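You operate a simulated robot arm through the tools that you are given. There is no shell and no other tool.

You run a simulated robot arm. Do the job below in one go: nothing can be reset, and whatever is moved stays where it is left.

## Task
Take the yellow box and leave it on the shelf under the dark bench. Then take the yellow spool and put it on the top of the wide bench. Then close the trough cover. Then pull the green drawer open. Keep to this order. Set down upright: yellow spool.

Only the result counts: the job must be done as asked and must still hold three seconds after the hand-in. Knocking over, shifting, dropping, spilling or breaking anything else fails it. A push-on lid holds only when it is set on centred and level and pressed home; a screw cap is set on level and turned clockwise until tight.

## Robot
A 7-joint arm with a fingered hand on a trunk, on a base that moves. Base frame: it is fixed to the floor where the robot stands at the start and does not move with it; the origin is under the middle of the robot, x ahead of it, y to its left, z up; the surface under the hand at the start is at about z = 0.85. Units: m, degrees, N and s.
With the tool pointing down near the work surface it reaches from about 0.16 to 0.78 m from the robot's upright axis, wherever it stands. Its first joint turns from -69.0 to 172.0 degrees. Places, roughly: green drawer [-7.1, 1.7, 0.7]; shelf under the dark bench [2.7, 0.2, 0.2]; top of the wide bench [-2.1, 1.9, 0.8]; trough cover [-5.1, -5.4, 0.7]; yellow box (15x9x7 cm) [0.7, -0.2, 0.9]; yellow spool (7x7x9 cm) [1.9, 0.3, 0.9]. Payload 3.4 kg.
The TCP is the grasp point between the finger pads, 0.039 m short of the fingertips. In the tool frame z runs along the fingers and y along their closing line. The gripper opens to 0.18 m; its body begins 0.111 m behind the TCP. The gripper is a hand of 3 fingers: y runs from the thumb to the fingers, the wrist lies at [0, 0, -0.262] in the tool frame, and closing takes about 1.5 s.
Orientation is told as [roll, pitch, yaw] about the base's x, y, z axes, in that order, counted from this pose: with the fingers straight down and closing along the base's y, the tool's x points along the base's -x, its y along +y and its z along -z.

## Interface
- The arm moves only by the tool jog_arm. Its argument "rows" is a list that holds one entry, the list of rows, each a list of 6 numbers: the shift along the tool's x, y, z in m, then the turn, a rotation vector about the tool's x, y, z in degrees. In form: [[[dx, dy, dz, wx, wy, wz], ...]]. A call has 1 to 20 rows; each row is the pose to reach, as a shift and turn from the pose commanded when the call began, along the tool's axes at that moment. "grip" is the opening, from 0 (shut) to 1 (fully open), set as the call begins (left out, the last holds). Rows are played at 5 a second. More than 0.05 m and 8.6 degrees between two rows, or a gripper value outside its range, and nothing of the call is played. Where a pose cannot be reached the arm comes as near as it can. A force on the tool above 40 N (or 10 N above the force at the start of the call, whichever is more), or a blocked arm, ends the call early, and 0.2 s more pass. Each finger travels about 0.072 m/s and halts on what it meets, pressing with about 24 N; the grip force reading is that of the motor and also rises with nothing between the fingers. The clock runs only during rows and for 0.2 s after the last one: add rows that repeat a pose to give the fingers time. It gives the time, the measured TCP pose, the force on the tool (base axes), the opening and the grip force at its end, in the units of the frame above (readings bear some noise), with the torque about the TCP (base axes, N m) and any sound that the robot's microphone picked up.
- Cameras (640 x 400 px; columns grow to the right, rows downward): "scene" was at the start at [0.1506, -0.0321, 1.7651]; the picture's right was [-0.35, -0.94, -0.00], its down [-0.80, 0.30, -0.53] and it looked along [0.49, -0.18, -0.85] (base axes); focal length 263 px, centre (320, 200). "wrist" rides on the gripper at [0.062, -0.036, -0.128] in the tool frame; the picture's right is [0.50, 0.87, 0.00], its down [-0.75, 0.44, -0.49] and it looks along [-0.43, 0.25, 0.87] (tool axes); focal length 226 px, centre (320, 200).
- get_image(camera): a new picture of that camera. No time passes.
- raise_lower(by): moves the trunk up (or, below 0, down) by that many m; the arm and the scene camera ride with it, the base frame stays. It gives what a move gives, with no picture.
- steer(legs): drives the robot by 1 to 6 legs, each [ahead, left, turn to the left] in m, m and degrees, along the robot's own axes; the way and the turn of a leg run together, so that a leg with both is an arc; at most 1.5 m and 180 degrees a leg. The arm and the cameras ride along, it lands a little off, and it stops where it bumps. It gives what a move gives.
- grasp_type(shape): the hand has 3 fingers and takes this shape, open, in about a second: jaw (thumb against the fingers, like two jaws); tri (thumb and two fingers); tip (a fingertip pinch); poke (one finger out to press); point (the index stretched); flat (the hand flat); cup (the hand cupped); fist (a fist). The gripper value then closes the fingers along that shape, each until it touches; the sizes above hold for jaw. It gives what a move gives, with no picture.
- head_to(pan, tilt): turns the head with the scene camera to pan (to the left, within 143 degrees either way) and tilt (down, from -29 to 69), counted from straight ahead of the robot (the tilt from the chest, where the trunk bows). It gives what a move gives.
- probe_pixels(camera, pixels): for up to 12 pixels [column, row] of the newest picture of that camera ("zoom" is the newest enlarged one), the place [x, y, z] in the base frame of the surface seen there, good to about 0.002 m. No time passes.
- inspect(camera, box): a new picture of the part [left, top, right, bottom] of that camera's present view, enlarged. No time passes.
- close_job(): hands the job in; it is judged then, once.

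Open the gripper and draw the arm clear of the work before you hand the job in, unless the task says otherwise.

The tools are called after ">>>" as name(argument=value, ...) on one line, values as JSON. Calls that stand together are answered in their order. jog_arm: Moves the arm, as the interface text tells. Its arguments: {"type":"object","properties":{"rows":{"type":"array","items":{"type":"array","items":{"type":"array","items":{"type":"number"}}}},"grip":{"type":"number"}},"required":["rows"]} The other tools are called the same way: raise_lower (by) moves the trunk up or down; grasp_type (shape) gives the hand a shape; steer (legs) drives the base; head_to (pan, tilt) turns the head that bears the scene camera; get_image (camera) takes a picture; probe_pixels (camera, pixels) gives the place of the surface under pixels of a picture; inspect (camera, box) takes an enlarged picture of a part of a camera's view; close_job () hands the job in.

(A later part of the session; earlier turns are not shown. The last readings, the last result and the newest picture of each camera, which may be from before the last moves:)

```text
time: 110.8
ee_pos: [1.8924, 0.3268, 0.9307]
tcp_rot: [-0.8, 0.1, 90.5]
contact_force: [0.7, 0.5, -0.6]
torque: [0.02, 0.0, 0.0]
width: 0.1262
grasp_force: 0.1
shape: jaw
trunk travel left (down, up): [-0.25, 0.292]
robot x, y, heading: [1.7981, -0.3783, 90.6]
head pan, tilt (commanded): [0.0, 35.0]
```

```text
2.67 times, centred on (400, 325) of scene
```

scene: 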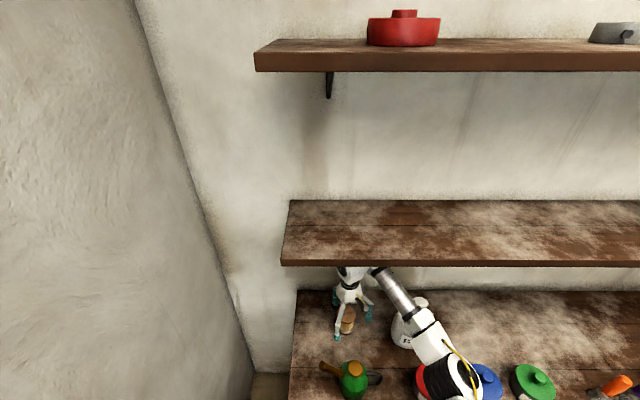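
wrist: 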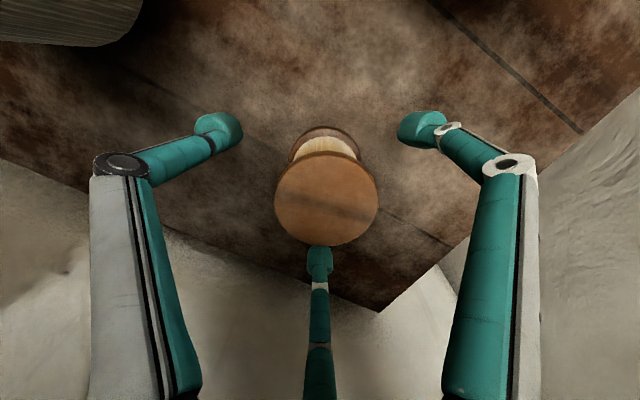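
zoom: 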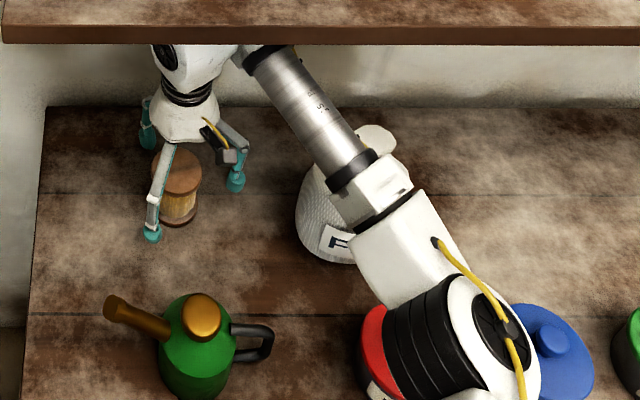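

I check the jar knob heights (blue at zoom (548,340)) and the can cap against the elbow.

>>> probe_pixels(camera="zoom", pixels=[[548, 340], [570, 370], [372, 330], [200, 315], [375, 350], [110, 305], [510, 350], [400, 330]])

```text
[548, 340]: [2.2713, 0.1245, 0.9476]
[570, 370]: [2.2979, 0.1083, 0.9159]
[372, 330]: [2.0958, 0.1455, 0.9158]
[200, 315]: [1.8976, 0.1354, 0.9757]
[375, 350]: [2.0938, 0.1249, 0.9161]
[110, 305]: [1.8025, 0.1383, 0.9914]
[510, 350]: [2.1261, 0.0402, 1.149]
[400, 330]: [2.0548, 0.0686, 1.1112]
```

Jar knobs end at ≈0.95, well under the elbow. I lower 2.6 cm to z ≈0.905 with a small levelling turn and a 3 mm shift.

>>> jog_arm(rows=[[[0, 0.0015, 0.009, -0.4, 0, 0], [0.0005, 0.003, 0.018, -0.8, 0, 0], [0.001, 0.003, 0.026, -0.8, 0, 0], [0.001, 0.003, 0.026, -0.8, 0, 0]]])

>>> get_image(camera="wrist")

```text
time: 111.8
ee_pos: [1.8919, 0.3266, 0.9024]
tcp_rot: [0.0, 0.0, 90.4]
contact_force: [0.4, 0.2, 0.0]
torque: [-0.05, -0.02, 0.0]
width: 0.1264
grasp_force: 0.0
shape: jaw
trunk travel left (down, up): [-0.25, 0.292]
robot x, y, heading: [1.8011, -0.3782, 90.2]
head pan, tilt (commanded): [0.0, 35.0]
```

```text
taken
```

wrist: 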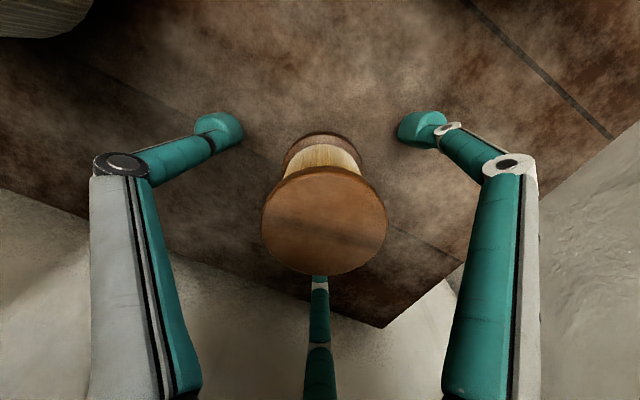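

Tips are at about z 0.866, just above the spool's bottom flange. I close the hand on the spool.

>>> jog_arm(rows=[[[0, 0, 0, 0, 0, 0], [0, 0, 0, 0, 0, 0], [0, 0, 0, 0, 0, 0], [0, 0, 0, 0, 0, 0], [0, 0, 0, 0, 0, 0], [0, 0, 0, 0, 0, 0], [0, 0, 0, 0, 0, 0], [0, 0, 0, 0, 0, 0], [0, 0, 0, 0, 0, 0], [0, 0, 0, 0, 0, 0]]], grip=0)

>>> get_image(camera="wrist")

```text
time: 114.0
ee_pos: [1.8913, 0.3261, 0.9024]
tcp_rot: [0.0, 0.1, 90.5]
contact_force: [0.3, -1.1, 1.1]
torque: [-0.01, 0.01, -0.02]
width: 0.0485
grasp_force: 24.3
shape: jaw
trunk travel left (down, up): [-0.25, 0.292]
robot x, y, heading: [1.8022, -0.3756, 90.3]
head pan, tilt (commanded): [0.0, 35.0]
```

```text
taken
```

wrist: 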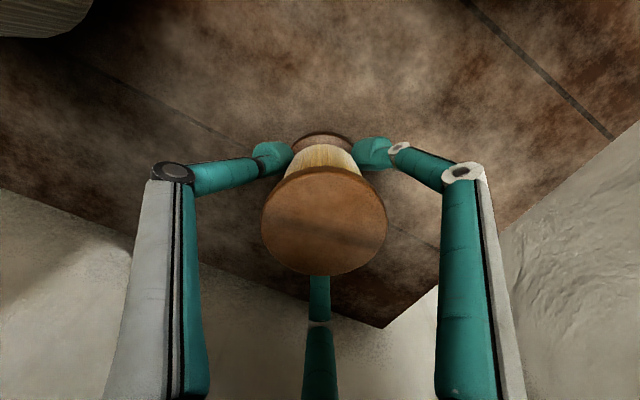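

The spool is gripped on its core (width 0.0485). I lift it 5.5 cm, then retrace the tilted path out from under the shelf, up over the can and back.

>>> jog_arm(rows=[[[0, 0, -0.018, 0, 0, 0], [0, 0, -0.037, 0, 0, 0], [0, 0, -0.055, 0, 0, 0], [0.009, 0, -0.058, 0, -5, 0], [0.018, 0, -0.06, 0, -10, 0], [0.032, 0, -0.06, 0, -15, 0], [0.046, 0, -0.06, 0, -20, 0], [0.059, 0, -0.062, 0, -25, 0], [0.071, 0, -0.063, 0, -30, 0], [0.072, 0, -0.097, 0, -30, 0], [0.073, 0, -0.131, 0, -30, 0], [0.074, 0, -0.165, 0, -30, 0], [0.074, 0, -0.2, 0, -30, 0], [0.108, 0, -0.205, 0, -30, 0], [0.142, 0, -0.21, 0, -30, 0], [0.176, 0, -0.215, 0, -30, 0], [0.21, 0, -0.22, 0, -30, 0], [0.246, 0, -0.22, 0, -30, 0], [0.246, 0, -0.22, 0, -30, 0]]])

>>> get_image(camera="wrist")

>>> get_image(camera="scene")

```text
time: 118.0
ee_pos: [1.893, 0.081, 1.1212]
tcp_rot: [0.0, -29.8, 90.3]
contact_force: [0.6, 0.3, -1.3]
torque: [0.01, -0.01, 0.04]
width: 0.0485
grasp_force: 23.9
shape: jaw
trunk travel left (down, up): [-0.25, 0.292]
robot x, y, heading: [1.7972, -0.3793, 90.2]
head pan, tilt (commanded): [0.0, 35.0]
```

```text
taken
```

wrist: 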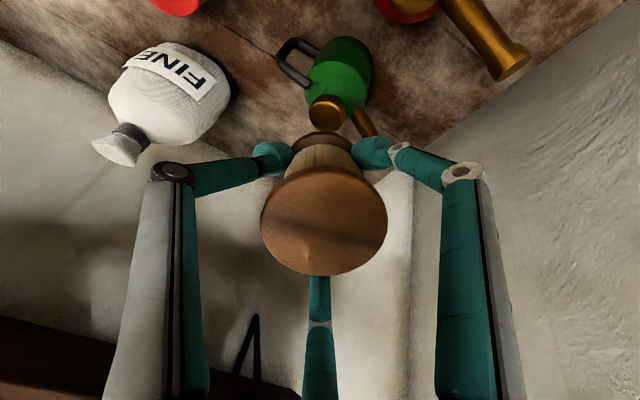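

```text
taken
```

scene: 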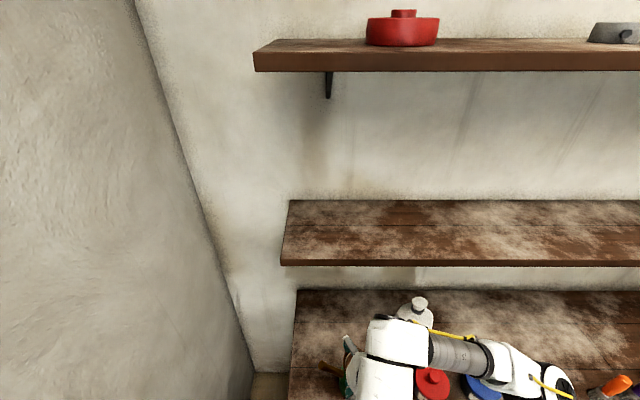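

The spool is out and held. I reverse 0.6 m away from the bench and then bring the hand upright.

>>> steer(legs=[[-0.6, 0, 0]])

>>> jog_arm(rows=[[[0.0, 0, -0.008, 0, 6, 0], [0.0, 0, -0.016, 0, 12, 0], [0.0, 0, -0.024, 0, 18, 0], [0.0, 0, -0.03, 0, 24, 0], [0.0, 0, -0.035, 0, 29.8, 0], [0.0, 0, -0.035, 0, 29.8, 0]]])

>>> head_to(pan=0, tilt=50)

>>> get_image(camera="scene")

```text
time: 121.4
ee_pos: [1.8953, -0.5186, 1.1217]
tcp_rot: [0.0, -29.9, 91.0]
contact_force: [0.3, 0.5, -1.5]
torque: [0.0, -0.01, 0.01]
width: 0.0483
grasp_force: 24.6
shape: jaw
trunk travel left (down, up): [-0.25, 0.292]
robot x, y, heading: [1.8075, -0.9734, 90.8]
head pan, tilt (commanded): [0.0, 35.0]
```

```text
time: 122.8
ee_pos: [1.8951, -0.5404, 1.1543]
tcp_rot: [-0.1, -0.2, 91.0]
contact_force: [0.0, 0.0, -1.2]
torque: [0.02, 0.06, 0.03]
width: 0.0484
grasp_force: 24.3
shape: jaw
trunk travel left (down, up): [-0.25, 0.292]
robot x, y, heading: [1.8068, -0.9785, 90.8]
head pan, tilt (commanded): [0.0, 35.0]
```

```text
time: 123.6
ee_pos: [1.8938, -0.5401, 1.1534]
tcp_rot: [-0.1, -0.2, 91.0]
contact_force: [-0.1, 0.1, -1.2]
torque: [0.04, -0.01, 0.02]
width: 0.0481
grasp_force: 24.1
shape: jaw
trunk travel left (down, up): [-0.25, 0.292]
robot x, y, heading: [1.8074, -0.9776, 90.6]
head pan, tilt (commanded): [0.0, 50.0]
```

```text
taken
```

scene: 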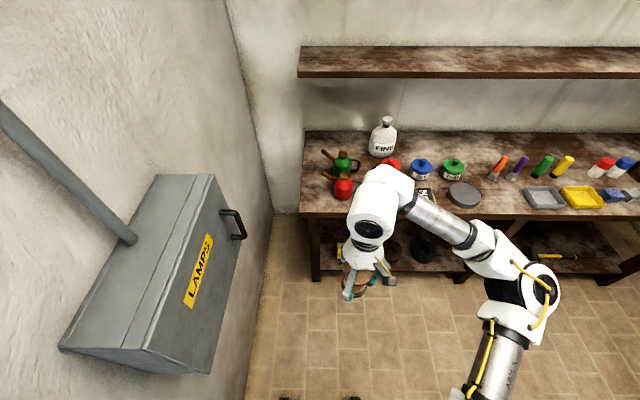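

All the other items on the bench stand as before. I reverse down the corridor to about y −2.95.

>>> steer(legs=[[-1.0, 0, -0.6], [-0.97, 0, 0]])

>>> head_to(pan=80, tilt=25)

>>> get_image(camera="scene")

```text
time: 133.6
ee_pos: [1.9212, -2.5559, 1.1523]
tcp_rot: [-0.1, -0.2, 91.8]
contact_force: [0.0, 0.1, -1.1]
torque: [0.03, -0.02, -0.03]
width: 0.0484
grasp_force: 24.2
shape: jaw
trunk travel left (down, up): [-0.25, 0.292]
robot x, y, heading: [1.8396, -2.9939, 92.0]
head pan, tilt (commanded): [0.0, 50.0]
```

```text
time: 135.2
ee_pos: [1.9181, -2.5577, 1.1544]
tcp_rot: [-0.1, -0.4, 91.9]
contact_force: [-0.6, 0.1, -0.9]
torque: [0.01, -0.02, -0.04]
width: 0.0485
grasp_force: 24.1
shape: jaw
trunk travel left (down, up): [-0.25, 0.292]
robot x, y, heading: [1.8389, -2.9929, 91.7]
head pan, tilt (commanded): [80.0, 25.0]
```

```text
taken
```

scene: 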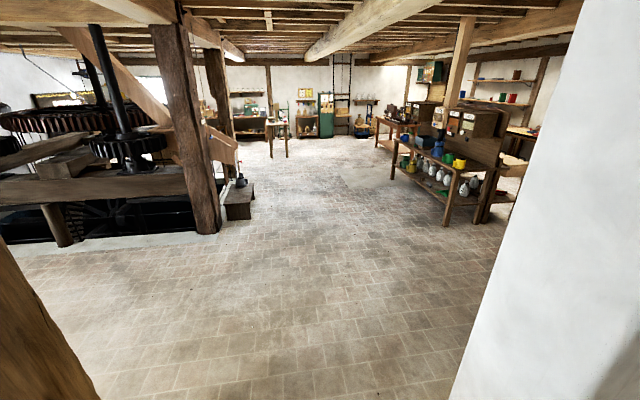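

The way to −x is clear between the post (left) and the wall end (right). I strafe left to about x −0.35.

>>> steer(legs=[[0.0, 0.0, -1.7], [0.02, 1.1, 0], [0, 1.08, 0]])

>>> head_to(pan=0, tilt=25)

>>> get_image(camera="scene")

```text
time: 146.3
ee_pos: [-0.237, -2.5299, 1.1547]
tcp_rot: [-0.3, -0.3, 88.5]
contact_force: [0.9, -0.9, -1.9]
torque: [0.02, -0.01, 0.0]
width: 0.0483
grasp_force: 24.2
shape: jaw
trunk travel left (down, up): [-0.25, 0.292]
robot x, y, heading: [-0.3433, -2.9605, 88.3]
head pan, tilt (commanded): [80.0, 25.0]
```

```text
time: 147.8
ee_pos: [-0.2396, -2.5321, 1.155]
tcp_rot: [-0.4, -0.5, 88.5]
contact_force: [0.6, -0.4, -1.5]
torque: [-0.01, 0.03, 0.03]
width: 0.0482
grasp_force: 24.2
shape: jaw
trunk travel left (down, up): [-0.25, 0.292]
robot x, y, heading: [-0.338, -2.9611, 88.5]
head pan, tilt (commanded): [0.0, 25.0]
```

```text
taken
```

scene: 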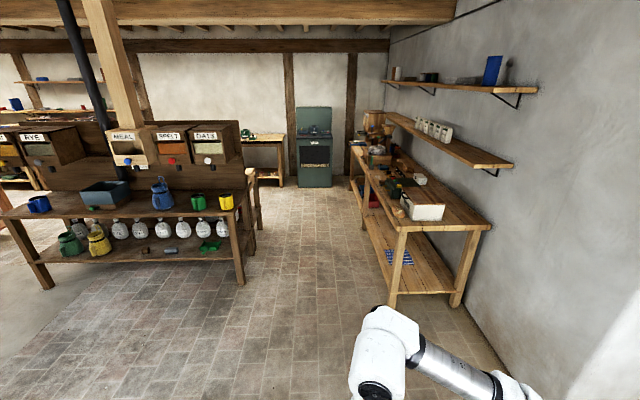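

The corridor ahead lies between the hopper bench (left) and the first bench (right). I probe its limits before driving up it.

>>> probe_pixels(camera="scene", pixels=[[240, 280], [237, 215], [258, 225], [398, 228], [390, 300], [365, 165], [300, 185], [285, 183], [250, 140], [430, 222], [260, 195], [350, 175]])

```text
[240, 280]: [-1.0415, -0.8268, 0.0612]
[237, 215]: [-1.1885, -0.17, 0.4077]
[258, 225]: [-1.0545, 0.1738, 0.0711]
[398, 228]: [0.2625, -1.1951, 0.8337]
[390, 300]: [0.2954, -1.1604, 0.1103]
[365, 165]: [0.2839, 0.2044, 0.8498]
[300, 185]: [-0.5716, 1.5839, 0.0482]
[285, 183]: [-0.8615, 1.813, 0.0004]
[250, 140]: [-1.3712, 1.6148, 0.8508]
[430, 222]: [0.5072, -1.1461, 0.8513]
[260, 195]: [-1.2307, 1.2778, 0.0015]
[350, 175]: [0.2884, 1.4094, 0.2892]
```

Corridor spans x −1.04 to 0.26. I drive ahead along x ≈ −0.36, checking after 2.4 m.

>>> steer(legs=[[0, 0.02, 1.6], [1.2, 0, 0], [1.2, 0, 0]])

```text
time: 160.2
ee_pos: [-0.2936, -0.0888, 1.1549]
tcp_rot: [0.2, -0.5, 92.1]
contact_force: [0.7, -0.4, -1.8]
torque: [-0.01, 0.03, -0.03]
width: 0.0484
grasp_force: 24.6
shape: jaw
trunk travel left (down, up): [-0.25, 0.292]
robot x, y, heading: [-0.3827, -0.5184, 92.2]
head pan, tilt (commanded): [0.0, 25.0]
```

Robot is at (−0.38, −0.52), heading 92.2°. I correct the heading, go on to y ≈0.75 and look left toward the wide bench.

>>> steer(legs=[[0, 0, -2.2], [1.27, 0, 0]])

>>> head_to(pan=50, tilt=30)

>>> get_image(camera="scene")

```text
time: 166.8
ee_pos: [-0.3127, 1.1482, 1.1571]
tcp_rot: [-1.0, -0.7, 90.6]
contact_force: [-0.3, -0.1, -2.2]
torque: [-0.01, -0.06, 0.01]
width: 0.0484
grasp_force: 23.7
shape: jaw
trunk travel left (down, up): [-0.25, 0.292]
robot x, y, heading: [-0.3895, 0.7227, 90.5]
head pan, tilt (commanded): [0.0, 25.0]
```

```text
time: 168.0
ee_pos: [-0.3098, 1.1434, 1.1587]
tcp_rot: [-0.8, -0.8, 90.5]
contact_force: [0.1, 0.6, -1.6]
torque: [0.02, -0.01, 0.0]
width: 0.0485
grasp_force: 24.4
shape: jaw
trunk travel left (down, up): [-0.25, 0.292]
robot x, y, heading: [-0.3882, 0.7221, 90.5]
head pan, tilt (commanded): [50.0, 30.0]
```

```text
taken
```

scene: 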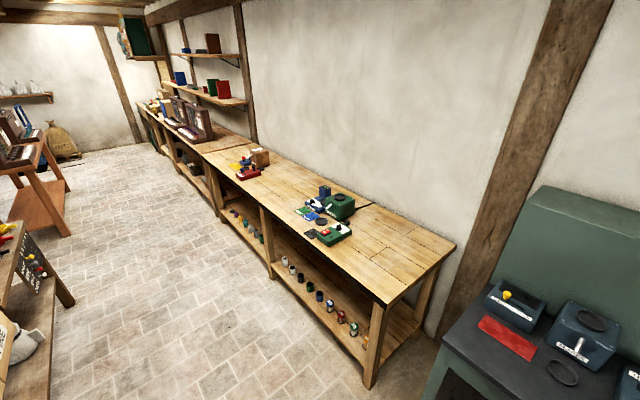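

The wide bench is ahead-left with two groups of items and free space between. I probe the bench and the item positions.

>>> probe_pixels(camera="scene", pixels=[[400, 245], [290, 195], [270, 190], [300, 180], [262, 165], [245, 172], [305, 212], [340, 210], [320, 235], [205, 145], [380, 300], [225, 150]])

>>> inspect(camera="scene", box=[190, 130, 460, 310])

```text
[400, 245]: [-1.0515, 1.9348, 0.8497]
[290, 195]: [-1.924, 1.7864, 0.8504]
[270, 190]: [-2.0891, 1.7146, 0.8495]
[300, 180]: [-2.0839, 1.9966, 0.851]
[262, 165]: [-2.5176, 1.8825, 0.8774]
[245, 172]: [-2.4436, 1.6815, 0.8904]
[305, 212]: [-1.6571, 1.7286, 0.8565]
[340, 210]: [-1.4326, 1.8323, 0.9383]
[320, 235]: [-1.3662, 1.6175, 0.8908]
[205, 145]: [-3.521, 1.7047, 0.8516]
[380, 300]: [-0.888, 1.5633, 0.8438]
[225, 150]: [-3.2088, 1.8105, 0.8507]
```

```text
2.22 times, centred on (325, 220) of scene
```

zoom: 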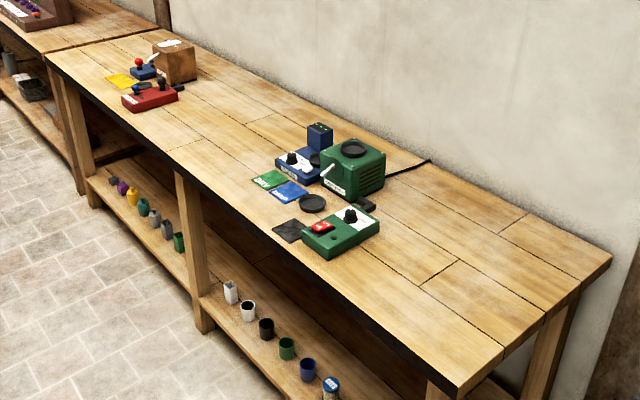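

Bench top is at z 0.85, free around (−2.0, 1.75). I strafe left 1.7 m and move ahead 0.38 m.

>>> steer(legs=[[0, 0.85, -0.5], [0, 0.83, 0], [0.38, 0, 0]])

>>> head_to(pan=0, tilt=50)

>>> get_image(camera="scene")

>>> get_image(camera="wrist")

```text
time: 178.6
ee_pos: [-2.0289, 1.4995, 1.1589]
tcp_rot: [-1.5, -0.7, 92.0]
contact_force: [-0.5, -0.4, -1.2]
torque: [0.02, -0.02, -0.01]
width: 0.0482
grasp_force: 24.3
shape: jaw
trunk travel left (down, up): [-0.25, 0.292]
robot x, y, heading: [-2.0806, 1.0734, 92.0]
head pan, tilt (commanded): [50.0, 30.0]
```

```text
time: 179.7
ee_pos: [-2.0061, 1.4967, 1.1591]
tcp_rot: [-0.4, -0.9, 91.9]
contact_force: [0.2, 0.6, -1.8]
torque: [0.01, 0.05, 0.03]
width: 0.0483
grasp_force: 24.2
shape: jaw
trunk travel left (down, up): [-0.25, 0.292]
robot x, y, heading: [-2.079, 1.0775, 92.1]
head pan, tilt (commanded): [0.0, 50.0]
```

```text
taken
```

scene: 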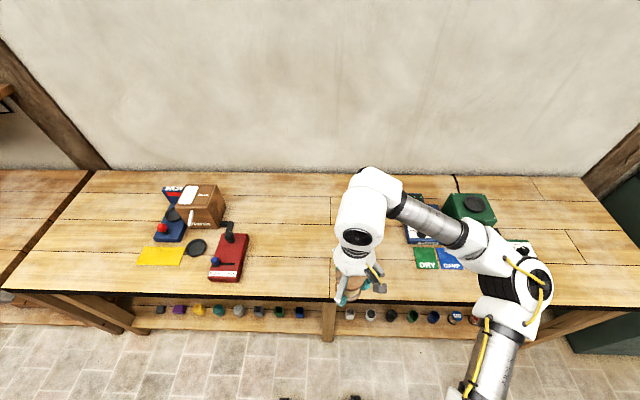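

```text
taken
```

wrist: 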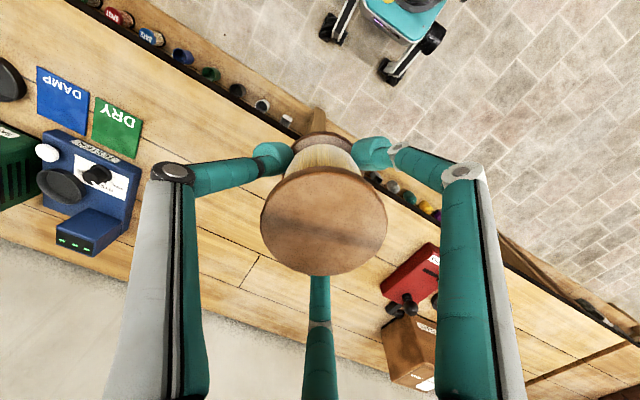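

The area below and ahead of the hand is free. I reach forward to y ≈1.72 and lower to z ≈0.96 with levelling.

>>> jog_arm(rows=[[[-0.03, 0, 0.02, 0, 0.3, 0], [-0.06, 0, 0.045, -0.1, 0.5, 0], [-0.09, 0, 0.07, -0.2, 0.7, 0], [-0.12, 0, 0.095, -0.3, 0.9, 0], [-0.15, 0, 0.12, -0.4, 0.9, 0], [-0.18, 0, 0.15, -0.4, 0.9, 0], [-0.205, 0, 0.175, -0.4, 0.9, 0], [-0.225, 0, 0.2, -0.4, 0.9, 0], [-0.225, 0, 0.2, -0.4, 0.9, 0]]])

>>> get_image(camera="wrist")

>>> get_image(camera="scene")

```text
time: 181.7
ee_pos: [-2.0276, 1.7197, 0.9645]
tcp_rot: [-0.9, -0.1, 92.1]
contact_force: [-0.6, 0.3, -1.6]
torque: [0.0, -0.01, 0.01]
width: 0.0482
grasp_force: 23.5
shape: jaw
trunk travel left (down, up): [-0.25, 0.292]
robot x, y, heading: [-2.0826, 1.0676, 92.0]
head pan, tilt (commanded): [0.0, 50.0]
```

```text
taken
```

wrist: 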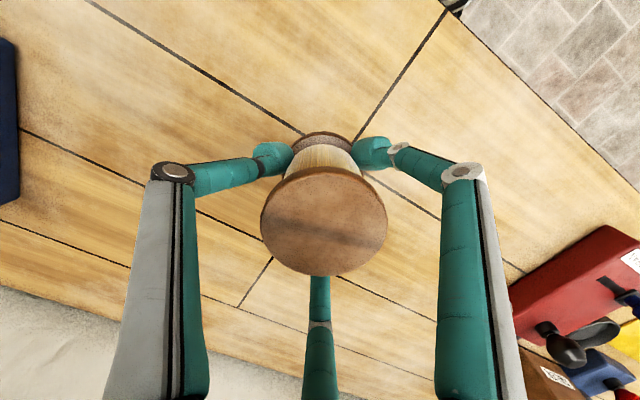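

```text
taken
```

scene: 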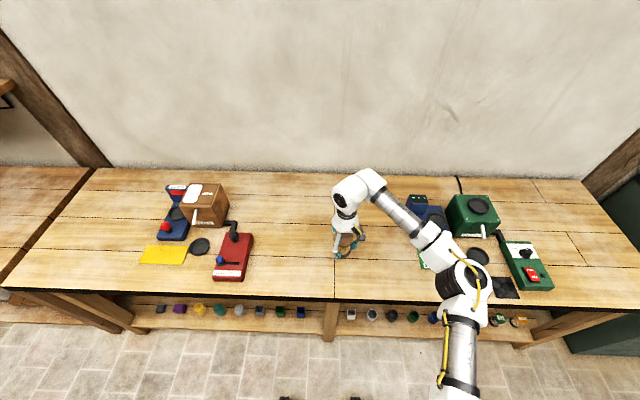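

The spool is over free wood. I probe the elbow against the items beneath it before lowering the last 6 cm.

>>> probe_pixels(camera="scene", pixels=[[430, 235], [440, 255], [455, 265], [470, 280], [425, 215], [480, 210], [418, 205], [345, 245], [410, 220]])

>>> jog_arm(rows=[[[0, 0, 0.015, -0.4, 0.1, 0], [0, 0, 0.03, -0.8, 0.1, 0], [0, 0, 0.045, -0.8, 0.1, 0], [0, 0, 0.052, -0.8, 0.1, 0], [0, 0, 0.052, -0.8, 0.1, 0]]])

```text
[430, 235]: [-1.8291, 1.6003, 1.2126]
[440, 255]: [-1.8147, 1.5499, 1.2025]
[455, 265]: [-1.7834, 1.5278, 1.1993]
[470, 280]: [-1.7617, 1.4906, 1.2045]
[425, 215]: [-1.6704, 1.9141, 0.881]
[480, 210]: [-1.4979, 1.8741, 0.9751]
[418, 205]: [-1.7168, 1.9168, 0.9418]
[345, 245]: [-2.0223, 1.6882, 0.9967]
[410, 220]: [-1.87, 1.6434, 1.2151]
```

```text
time: 182.9
ee_pos: [-2.0169, 1.7227, 0.9109]
tcp_rot: [0.4, 0.1, 91.9]
contact_force: [0.3, 0.4, -1.9]
torque: [0.01, 0.01, 0.01]
width: 0.0483
grasp_force: 24.7
shape: jaw
trunk travel left (down, up): [-0.25, 0.292]
robot x, y, heading: [-2.0785, 1.0749, 92.0]
head pan, tilt (commanded): [0.0, 50.0]
```

Elbow is high above the items. I hold a moment to get a steady orientation reading before the final lowering.

>>> jog_arm(rows=[[[0, 0, 0.004, 0, 0, 0], [0, 0, 0.004, 0, 0, 0], [0, 0, 0.004, 0, 0, 0]]])

>>> get_image(camera="wrist")

```text
time: 183.7
ee_pos: [-2.0193, 1.7242, 0.9075]
tcp_rot: [0.4, 0.0, 92.0]
contact_force: [0.3, 0.5, -0.7]
torque: [0.0, -0.02, 0.0]
width: 0.0485
grasp_force: 23.9
shape: jaw
trunk travel left (down, up): [-0.25, 0.292]
robot x, y, heading: [-2.0808, 1.0736, 91.8]
head pan, tilt (commanded): [0.0, 50.0]
```

```text
taken
```

wrist: 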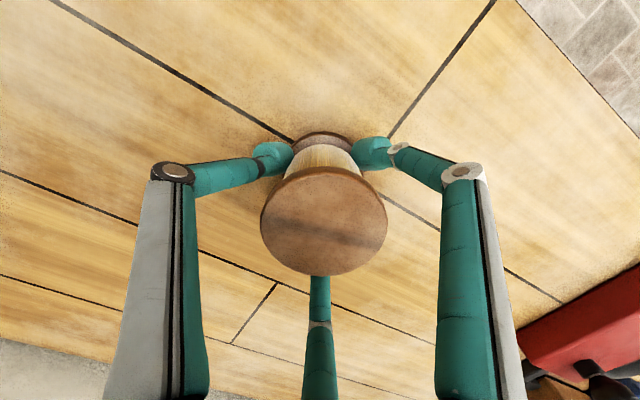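

Nearly level (0.4°). I lower in millimetre steps with the small correction and watch the force.

>>> jog_arm(rows=[[[0, 0, 0.001, 0.2, 0, 0], [0, 0, 0.002, 0.4, 0, 0], [0, 0, 0.003, 0.4, 0, 0], [0, 0, 0.004, 0.4, 0, 0], [0, 0, 0.004, 0.4, 0, 0]]])

```text
time: 184.9
ee_pos: [-2.0217, 1.7243, 0.9038]
tcp_rot: [0.0, 0.0, 91.9]
contact_force: [-0.6, 0.8, -0.7]
torque: [-0.02, 0.02, 0.02]
width: 0.0481
grasp_force: 23.8
shape: jaw
trunk travel left (down, up): [-0.25, 0.292]
robot x, y, heading: [-2.0822, 1.0762, 92.0]
head pan, tilt (commanded): [0.0, 50.0]
```

>>> jog_arm(rows=[[[0, 0, 0.001, 0, 0, 0], [0, 0, 0.002, 0, 0, 0], [0, 0, 0.002, 0, 0, 0]]])

```text
time: 185.7
ee_pos: [-2.0223, 1.7253, 0.9029]
tcp_rot: [-0.1, 0.0, 91.9]
contact_force: [-0.1, 0.0, -1.3]
torque: [0.0, 0.02, -0.01]
width: 0.0482
grasp_force: 24.4
shape: jaw
trunk travel left (down, up): [-0.25, 0.292]
robot x, y, heading: [-2.0785, 1.0731, 92.0]
head pan, tilt (commanded): [0.0, 50.0]
```

>>> jog_arm(rows=[[[0, 0, 0.001, 0, 0, 0], [0, 0, 0.002, 0, 0, 0], [0, 0, 0.002, 0, 0, 0]]])

```text
time: 186.5
ee_pos: [-2.0218, 1.7241, 0.9022]
tcp_rot: [-0.1, -0.1, 92.0]
contact_force: [2.3, -0.2, 7.6]
torque: [0.02, -0.07, 0.06]
width: 0.0486
grasp_force: 23.7
shape: jaw
trunk travel left (down, up): [-0.25, 0.292]
robot x, y, heading: [-2.082, 1.0728, 92.0]
head pan, tilt (commanded): [0.0, 50.0]
```

The spool is pressed on the bench (+7.6 N). I ease up 1 mm and open the fingers to 0.65.

>>> jog_arm(rows=[[[0, 0, -0.001, 0, 0, 0], [0, 0, -0.001, 0, 0, 0], [0, 0, -0.001, 0, 0, 0], [0, 0, -0.001, 0, 0, 0], [0, 0, -0.001, 0, 0, 0], [0, 0, -0.001, 0, 0, 0]]], grip=0.65)

>>> get_image(camera="wrist")

```text
time: 187.9
ee_pos: [-2.0216, 1.7237, 0.9018]
tcp_rot: [0.0, 0.0, 92.0]
contact_force: [0.5, 0.1, 0.0]
torque: [0.0, 0.02, -0.01]
width: 0.1165
grasp_force: 0.0
shape: jaw
trunk travel left (down, up): [-0.25, 0.292]
robot x, y, heading: [-2.0812, 1.0732, 92.1]
head pan, tilt (commanded): [0.0, 50.0]
```

```text
taken
```

wrist: 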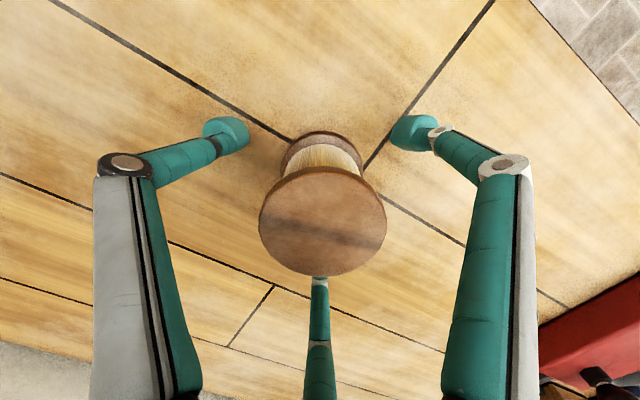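

The spool stands upright and free. I raise the hand straight up 0.25 m, then draw it back.

>>> jog_arm(rows=[[[0, 0, -0.02, 0, 0, 0], [0, 0, -0.045, 0, 0, 0], [0, 0, -0.075, 0, 0, 0], [0, 0, -0.11, 0, 0, 0], [0, 0, -0.145, 0, 0, 0], [0.02, 0, -0.18, 0, 0, 0], [0.05, 0, -0.21, 0, 0, 0], [0.09, 0, -0.24, 0, 0, 0], [0.13, 0, -0.255, 0, 0, 0], [0.17, 0, -0.26, 0, 0, 0], [0.21, 0, -0.26, 0, 0, 0], [0.24, 0, -0.26, 0, 0, 0], [0.24, 0, -0.26, 0, 0, 0]]])

>>> get_image(camera="scene")

```text
time: 190.7
ee_pos: [-2.0097, 1.4863, 1.1596]
tcp_rot: [-0.1, 0.1, 92.0]
contact_force: [0.2, 0.3, 0.5]
torque: [0.01, -0.01, 0.02]
width: 0.1165
grasp_force: 0.0
shape: jaw
trunk travel left (down, up): [-0.25, 0.292]
robot x, y, heading: [-2.0797, 1.0734, 91.9]
head pan, tilt (commanded): [0.0, 50.0]
```

```text
taken
```

scene: 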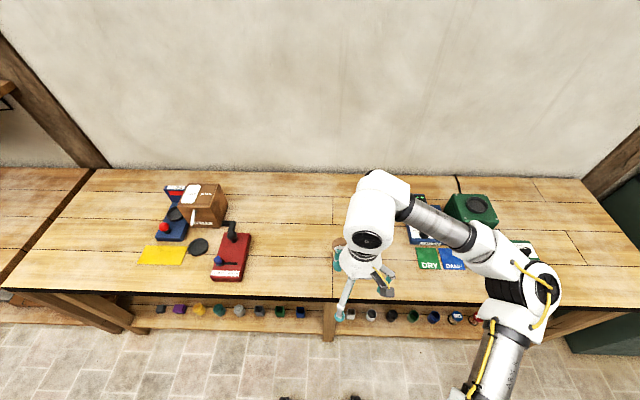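

The spool stays on the bench by (340,245). Now I back off a little and look around for the route to the trough at (−5.1, −5.4).

>>> steer(legs=[[-0.3, 0, -2]])

>>> get_image(camera="scene")

>>> head_to(pan=90, tilt=20)

>>> get_image(camera="scene")

```text
time: 192.8
ee_pos: [-1.9906, 1.1731, 1.1596]
tcp_rot: [-0.1, 0.0, 90.1]
contact_force: [0.4, -0.3, 0.1]
torque: [0.02, -0.01, 0.0]
width: 0.1163
grasp_force: 0.1
shape: jaw
trunk travel left (down, up): [-0.25, 0.292]
robot x, y, heading: [-2.0784, 0.7684, 90.2]
head pan, tilt (commanded): [0.0, 50.0]
```

```text
taken
```

scene: 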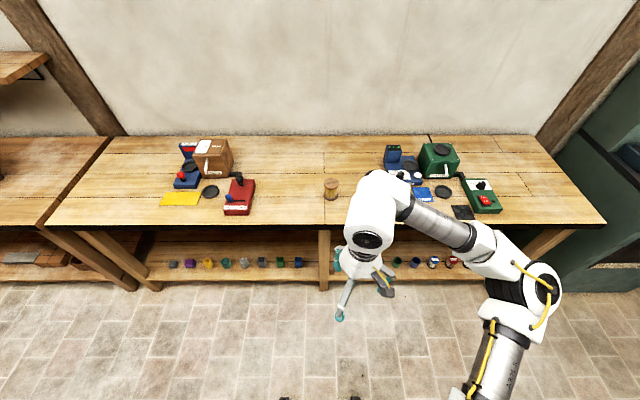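

```text
time: 194.5
ee_pos: [-1.9925, 1.1717, 1.1612]
tcp_rot: [-0.3, -0.1, 90.0]
contact_force: [0.1, -0.4, -0.3]
torque: [0.0, 0.03, 0.0]
width: 0.1164
grasp_force: 0.1
shape: jaw
trunk travel left (down, up): [-0.25, 0.292]
robot x, y, heading: [-2.0792, 0.7662, 89.8]
head pan, tilt (commanded): [90.0, 20.0]
```

```text
taken
```

scene: 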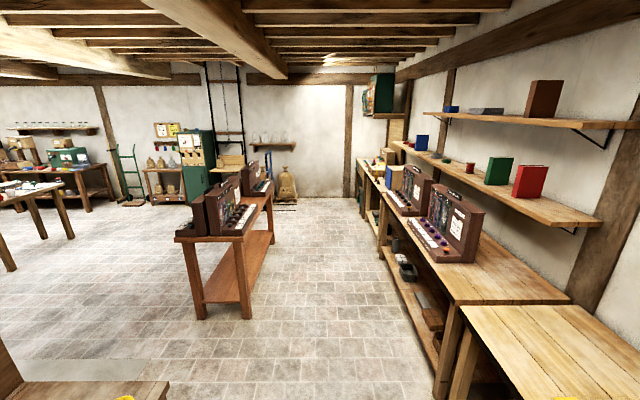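

The spool stands upright at (331,189). I probe obstacles on this side and look further left/back for the trough.

>>> probe_pixels(camera="scene", pixels=[[195, 315], [250, 310], [270, 200], [180, 235], [75, 235], [10, 270], [45, 185], [380, 200], [440, 390], [285, 200], [100, 380], [195, 195]])

>>> head_to(pan=140, tilt=18)

>>> get_image(camera="scene")

```text
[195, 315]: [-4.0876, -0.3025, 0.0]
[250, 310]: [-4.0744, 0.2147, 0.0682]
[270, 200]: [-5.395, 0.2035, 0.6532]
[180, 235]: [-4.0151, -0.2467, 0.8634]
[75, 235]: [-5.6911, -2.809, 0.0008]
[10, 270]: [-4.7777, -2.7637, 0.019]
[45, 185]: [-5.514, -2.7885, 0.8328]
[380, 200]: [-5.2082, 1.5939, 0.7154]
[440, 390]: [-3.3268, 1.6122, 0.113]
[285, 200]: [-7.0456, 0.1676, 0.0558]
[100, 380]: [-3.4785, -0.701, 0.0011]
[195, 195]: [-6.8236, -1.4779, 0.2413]
```

```text
time: 195.7
ee_pos: [-1.9919, 1.1719, 1.1602]
tcp_rot: [-0.3, -0.2, 90.0]
contact_force: [0.1, -0.9, -0.1]
torque: [-0.01, 0.03, 0.01]
width: 0.1167
grasp_force: 0.0
shape: jaw
trunk travel left (down, up): [-0.25, 0.292]
robot x, y, heading: [-2.0774, 0.7661, 90.1]
head pan, tilt (commanded): [140.0, 18.0]
```

```text
taken
```

scene: 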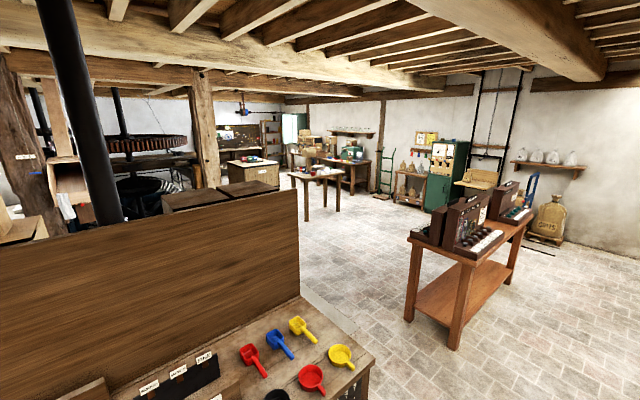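

The view shows the scoop bench end in front, the control table to the right and a wooden bin near (250,172), likely the trough. I probe these.

>>> probe_pixels(camera="scene", pixels=[[250, 165], [245, 182], [278, 185], [228, 165], [372, 360], [300, 290], [325, 200], [205, 180], [340, 250], [290, 175], [355, 185], [410, 320]])

>>> inspect(camera="scene", box=[180, 90, 400, 230])

```text
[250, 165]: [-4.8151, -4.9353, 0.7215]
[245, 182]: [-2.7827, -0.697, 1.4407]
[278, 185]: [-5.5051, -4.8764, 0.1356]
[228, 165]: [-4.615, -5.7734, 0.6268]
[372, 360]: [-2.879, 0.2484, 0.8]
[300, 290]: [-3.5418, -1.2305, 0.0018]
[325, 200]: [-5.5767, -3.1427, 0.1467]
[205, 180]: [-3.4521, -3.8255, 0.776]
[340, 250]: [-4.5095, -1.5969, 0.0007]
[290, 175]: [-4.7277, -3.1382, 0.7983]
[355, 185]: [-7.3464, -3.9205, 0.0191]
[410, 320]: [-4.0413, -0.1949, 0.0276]
```

```text
2.86 times, centred on (290, 160) of scene
```

zoom: 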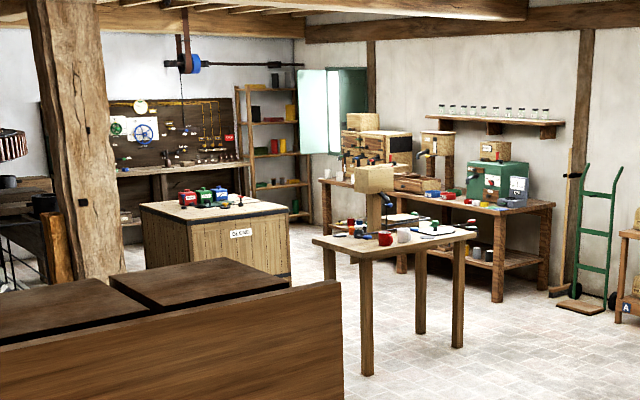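

The bin at about (−4.6…−5.5, −4.9…−5.8) looks like the trough. I raise the trunk 0.28 m so the arm clears everything, then strafe to x ≈ −3.45 and reverse through the gap between benches.

>>> raise_lower(by=0.28)

>>> steer(legs=[[0, 0.7, 0], [0, 0.68, 0]])

>>> head_to(pan=143, tilt=30)

>>> get_image(camera="scene")

```text
time: 198.5
ee_pos: [-1.9919, 1.1719, 1.4408]
tcp_rot: [-0.3, -0.1, 90.0]
contact_force: [0.0, -0.1, -0.3]
torque: [-0.01, -0.01, -0.01]
width: 0.1167
grasp_force: 0.0
shape: jaw
trunk travel left (down, up): [-0.53, 0.012]
robot x, y, heading: [-2.0738, 0.7659, 90.1]
head pan, tilt (commanded): [140.0, 18.0]
```

```text
time: 205.7
ee_pos: [-3.3779, 1.167, 1.4417]
tcp_rot: [-0.1, -0.2, 91.3]
contact_force: [0.3, -0.4, -0.2]
torque: [0.0, 0.0, 0.02]
width: 0.1167
grasp_force: 0.0
shape: jaw
trunk travel left (down, up): [-0.53, 0.012]
robot x, y, heading: [-3.4582, 0.7602, 91.1]
head pan, tilt (commanded): [140.0, 18.0]
```

```text
time: 206.4
ee_pos: [-3.3997, 1.1637, 1.4416]
tcp_rot: [-0.9, -0.3, 91.3]
contact_force: [-0.8, -0.1, 0.4]
torque: [0.01, -0.11, -0.01]
width: 0.1166
grasp_force: 0.0
shape: jaw
trunk travel left (down, up): [-0.53, 0.012]
robot x, y, heading: [-3.464, 0.7558, 91.1]
head pan, tilt (commanded): [143.0, 30.0]
```

```text
taken
```

scene: 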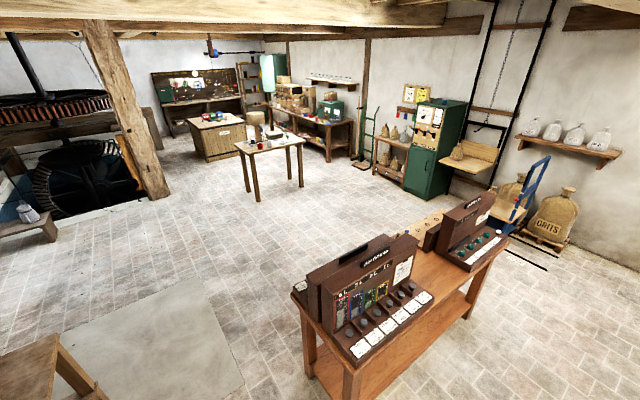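

The bin is visible with items on top near (215,130). I turn around to face −y and drive ahead about 2.7 m through the gap.

>>> steer(legs=[[0, 0, 178.9], [1.35, 0, 0], [1.35, 0, 0]])

>>> head_to(pan=-25, tilt=25)

>>> get_image(camera="scene")

```text
time: 227.1
ee_pos: [-3.2946, -2.3383, 1.4446]
tcp_rot: [-1.3, -0.5, -87.4]
contact_force: [0.6, 0.2, 0.1]
torque: [-0.07, 0.06, 0.01]
width: 0.1168
grasp_force: 0.0
shape: jaw
trunk travel left (down, up): [-0.53, 0.012]
robot x, y, heading: [-3.2521, -1.9385, -87.7]
head pan, tilt (commanded): [143.0, 30.0]
```

```text
time: 229.6
ee_pos: [-3.3214, -2.3408, 1.4411]
tcp_rot: [-0.4, -0.4, -87.5]
contact_force: [0.5, 0.2, -0.5]
torque: [0.05, 0.0, 0.0]
width: 0.1168
grasp_force: 0.0
shape: jaw
trunk travel left (down, up): [-0.53, 0.012]
robot x, y, heading: [-3.2573, -1.9325, -87.2]
head pan, tilt (commanded): [-25.0, 25.0]
```

```text
taken
```

scene: 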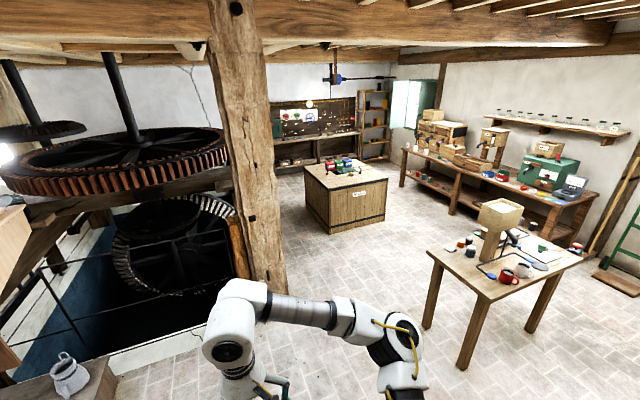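

The bin stands at (345,200) with a label and items on top. I enlarge it to understand the trough and its cover.

>>> inspect(camera="scene", box=[290, 140, 410, 240])

>>> probe_pixels(camera="scene", pixels=[[308, 178], [385, 178], [325, 232], [385, 222], [340, 160], [345, 172], [358, 195], [270, 290], [240, 290], [480, 365], [428, 328], [430, 255]])

```text
4.00 times, centred on (350, 190) of scene
```

zoom: 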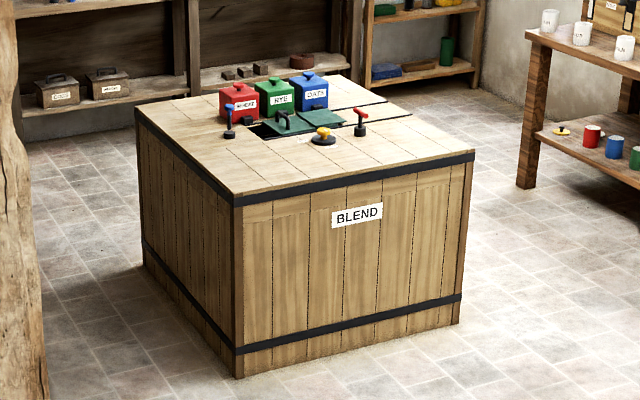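

```text
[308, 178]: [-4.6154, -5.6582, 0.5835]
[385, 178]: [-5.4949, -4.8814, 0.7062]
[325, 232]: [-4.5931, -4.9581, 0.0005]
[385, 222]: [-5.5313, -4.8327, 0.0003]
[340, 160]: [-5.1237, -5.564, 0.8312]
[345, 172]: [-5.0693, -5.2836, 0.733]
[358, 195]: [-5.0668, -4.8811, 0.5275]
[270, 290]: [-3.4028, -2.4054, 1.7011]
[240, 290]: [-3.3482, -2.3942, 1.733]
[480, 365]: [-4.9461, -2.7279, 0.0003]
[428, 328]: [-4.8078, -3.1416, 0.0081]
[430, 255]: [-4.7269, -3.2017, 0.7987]
```

The trough is set in the top of the BLEND bin (x −4.6…−5.5, front y −4.88, top z ≈0.72). I go around between the table and the post: right to x ≈ −4.13, then ahead.

>>> steer(legs=[[0, 0, -2.8], [0, -0.87, 0], [1.1, 0, 0]])

>>> get_image(camera="scene")

```text
time: 239.8
ee_pos: [-4.1174, -3.429, 1.447]
tcp_rot: [-2.5, -0.6, -88.2]
contact_force: [0.6, 1.0, -0.3]
torque: [-0.08, 0.03, 0.01]
width: 0.1168
grasp_force: 0.0
shape: jaw
trunk travel left (down, up): [-0.53, 0.012]
robot x, y, heading: [-4.0954, -3.0326, -88.8]
head pan, tilt (commanded): [-25.0, 25.0]
```

```text
taken
```

scene: 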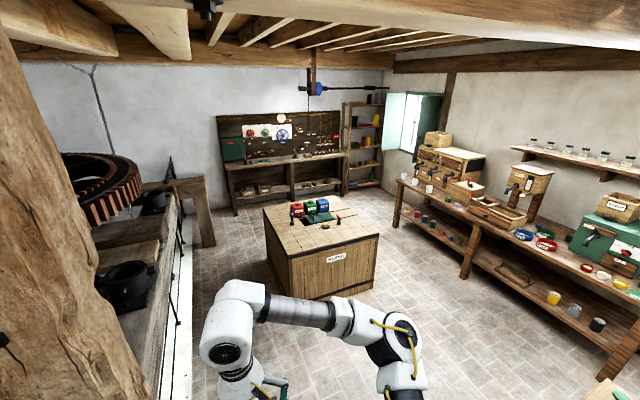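

I continue ahead to y ≈ −4.0 and then strafe right in front of the bin.

>>> steer(legs=[[0.95, 0, -1.2], [0, -0.95, 0]])

>>> head_to(pan=0, tilt=42)

>>> get_image(camera="scene")

```text
time: 249.6
ee_pos: [-5.1899, -4.3618, 1.4447]
tcp_rot: [-0.2, -0.9, -90.8]
contact_force: [-1.6, -0.9, 0.6]
torque: [0.05, -0.2, 0.04]
width: 0.1169
grasp_force: 0.0
shape: jaw
trunk travel left (down, up): [-0.53, 0.012]
robot x, y, heading: [-5.0988, -3.9739, -90.7]
head pan, tilt (commanded): [-25.0, 25.0]
```

```text
time: 250.5
ee_pos: [-5.1462, -4.3696, 1.4442]
tcp_rot: [-2.2, -0.5, -91.0]
contact_force: [-0.5, -0.4, 0.2]
torque: [0.0, -0.07, -0.02]
width: 0.117
grasp_force: 0.1
shape: jaw
trunk travel left (down, up): [-0.53, 0.012]
robot x, y, heading: [-5.1018, -3.9675, -91.0]
head pan, tilt (commanded): [0.0, 42.0]
```

```text
taken
```

scene: 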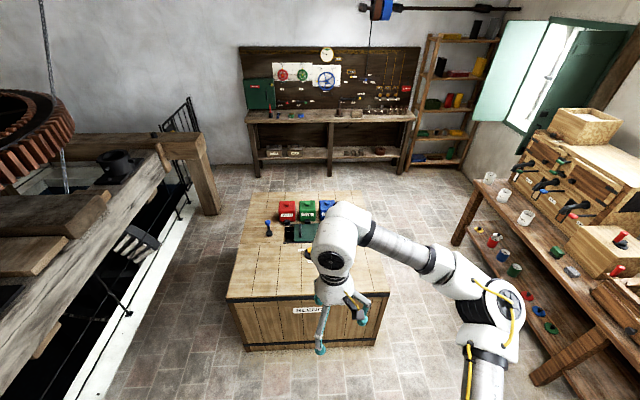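

The arm hides the trough from the scene camera. I lower the trunk back, move closer and shift the hand right for a free view.

>>> raise_lower(by=-0.28)

>>> steer(legs=[[0.38, 0.05, 1]])

>>> jog_arm(rows=[[[0.0, -0.04, 0, 0, 0, 0], [0, -0.08, 0, 0, 0, 0], [0, -0.12, 0, 0, 0, 0], [0, -0.16, 0, 0, 0, 0], [0, -0.2, 0, 0, 0, 0], [0, -0.24, 0, 0, 0, 0], [0, -0.24, 0, 0, 0, 0]]])

>>> head_to(pan=0, tilt=48)

>>> get_image(camera="scene")

>>> get_image(camera="wrist")

```text
time: 253.3
ee_pos: [-5.1366, -4.3613, 1.1693]
tcp_rot: [-2.4, -0.9, -90.7]
contact_force: [-0.2, -0.6, 0.7]
torque: [-0.02, 0.0, -0.03]
width: 0.1169
grasp_force: 0.1
shape: jaw
trunk travel left (down, up): [-0.25, 0.292]
robot x, y, heading: [-5.0996, -3.9712, -90.6]
head pan, tilt (commanded): [0.0, 42.0]
```

```text
time: 255.7
ee_pos: [-5.0768, -4.7466, 1.1674]
tcp_rot: [-2.4, -0.9, -89.3]
contact_force: [-1.2, 0.5, -0.8]
torque: [-0.01, 0.0, 0.02]
width: 0.1169
grasp_force: 0.1
shape: jaw
trunk travel left (down, up): [-0.25, 0.292]
robot x, y, heading: [-5.0502, -4.3529, -89.4]
head pan, tilt (commanded): [0.0, 42.0]
```

```text
time: 257.3
ee_pos: [-5.3135, -4.7453, 1.1784]
tcp_rot: [-2.4, -0.9, -89.3]
contact_force: [0.7, 0.5, 0.6]
torque: [0.03, 0.02, 0.0]
width: 0.1168
grasp_force: 0.1
shape: jaw
trunk travel left (down, up): [-0.25, 0.292]
robot x, y, heading: [-5.0485, -4.3516, -89.6]
head pan, tilt (commanded): [0.0, 42.0]
```

```text
time: 258.0
ee_pos: [-5.3154, -4.7453, 1.177]
tcp_rot: [-2.3, -0.8, -89.3]
contact_force: [-0.1, -0.4, -0.3]
torque: [0.0, -0.02, 0.02]
width: 0.117
grasp_force: 0.1
shape: jaw
trunk travel left (down, up): [-0.25, 0.292]
robot x, y, heading: [-5.0504, -4.3531, -89.3]
head pan, tilt (commanded): [0.0, 48.0]
```

```text
taken
```

scene: 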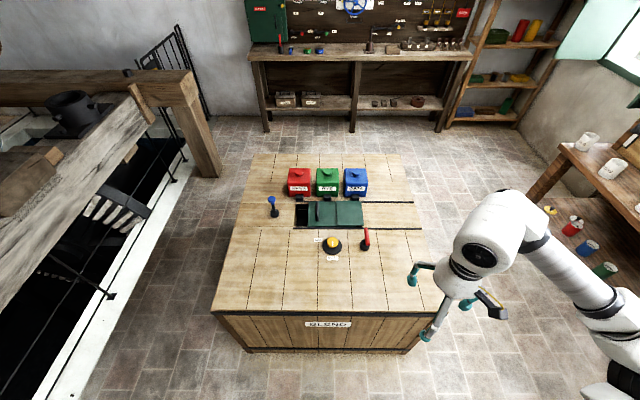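

```text
taken
```

wrist: 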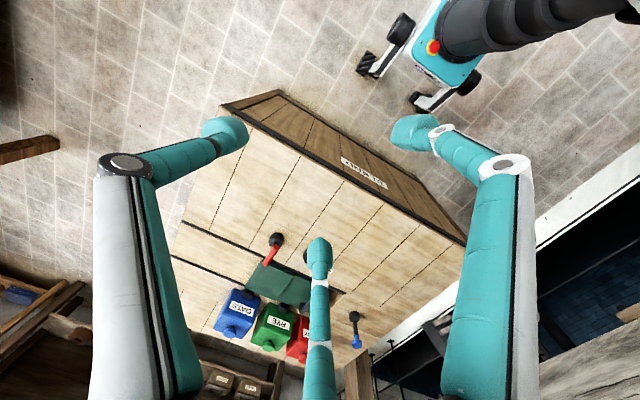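

Now the trough is visible near (330,213) between rails. I enlarge it.

>>> inspect(camera="scene", box=[230, 160, 430, 260])

>>> inspect(camera="scene", box=[285, 185, 385, 245])

```text
3.20 times, centred on (330, 210) of scene
```

zoom: 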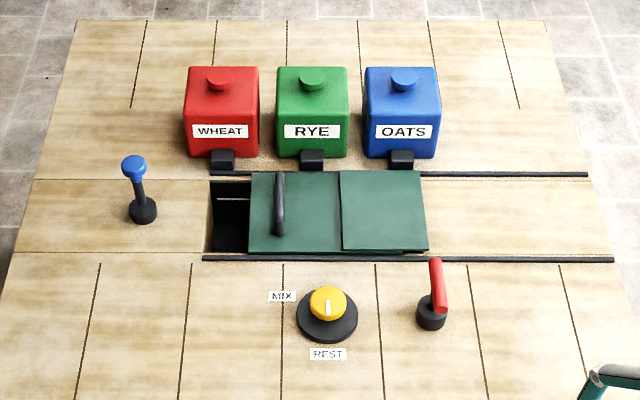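

```text
6.40 times, centred on (335, 215) of scene
```

zoom: 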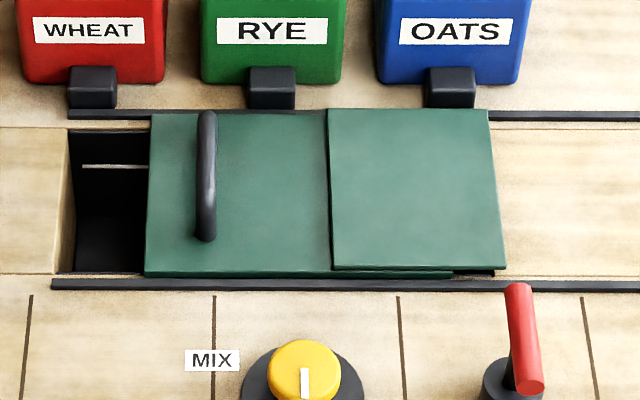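

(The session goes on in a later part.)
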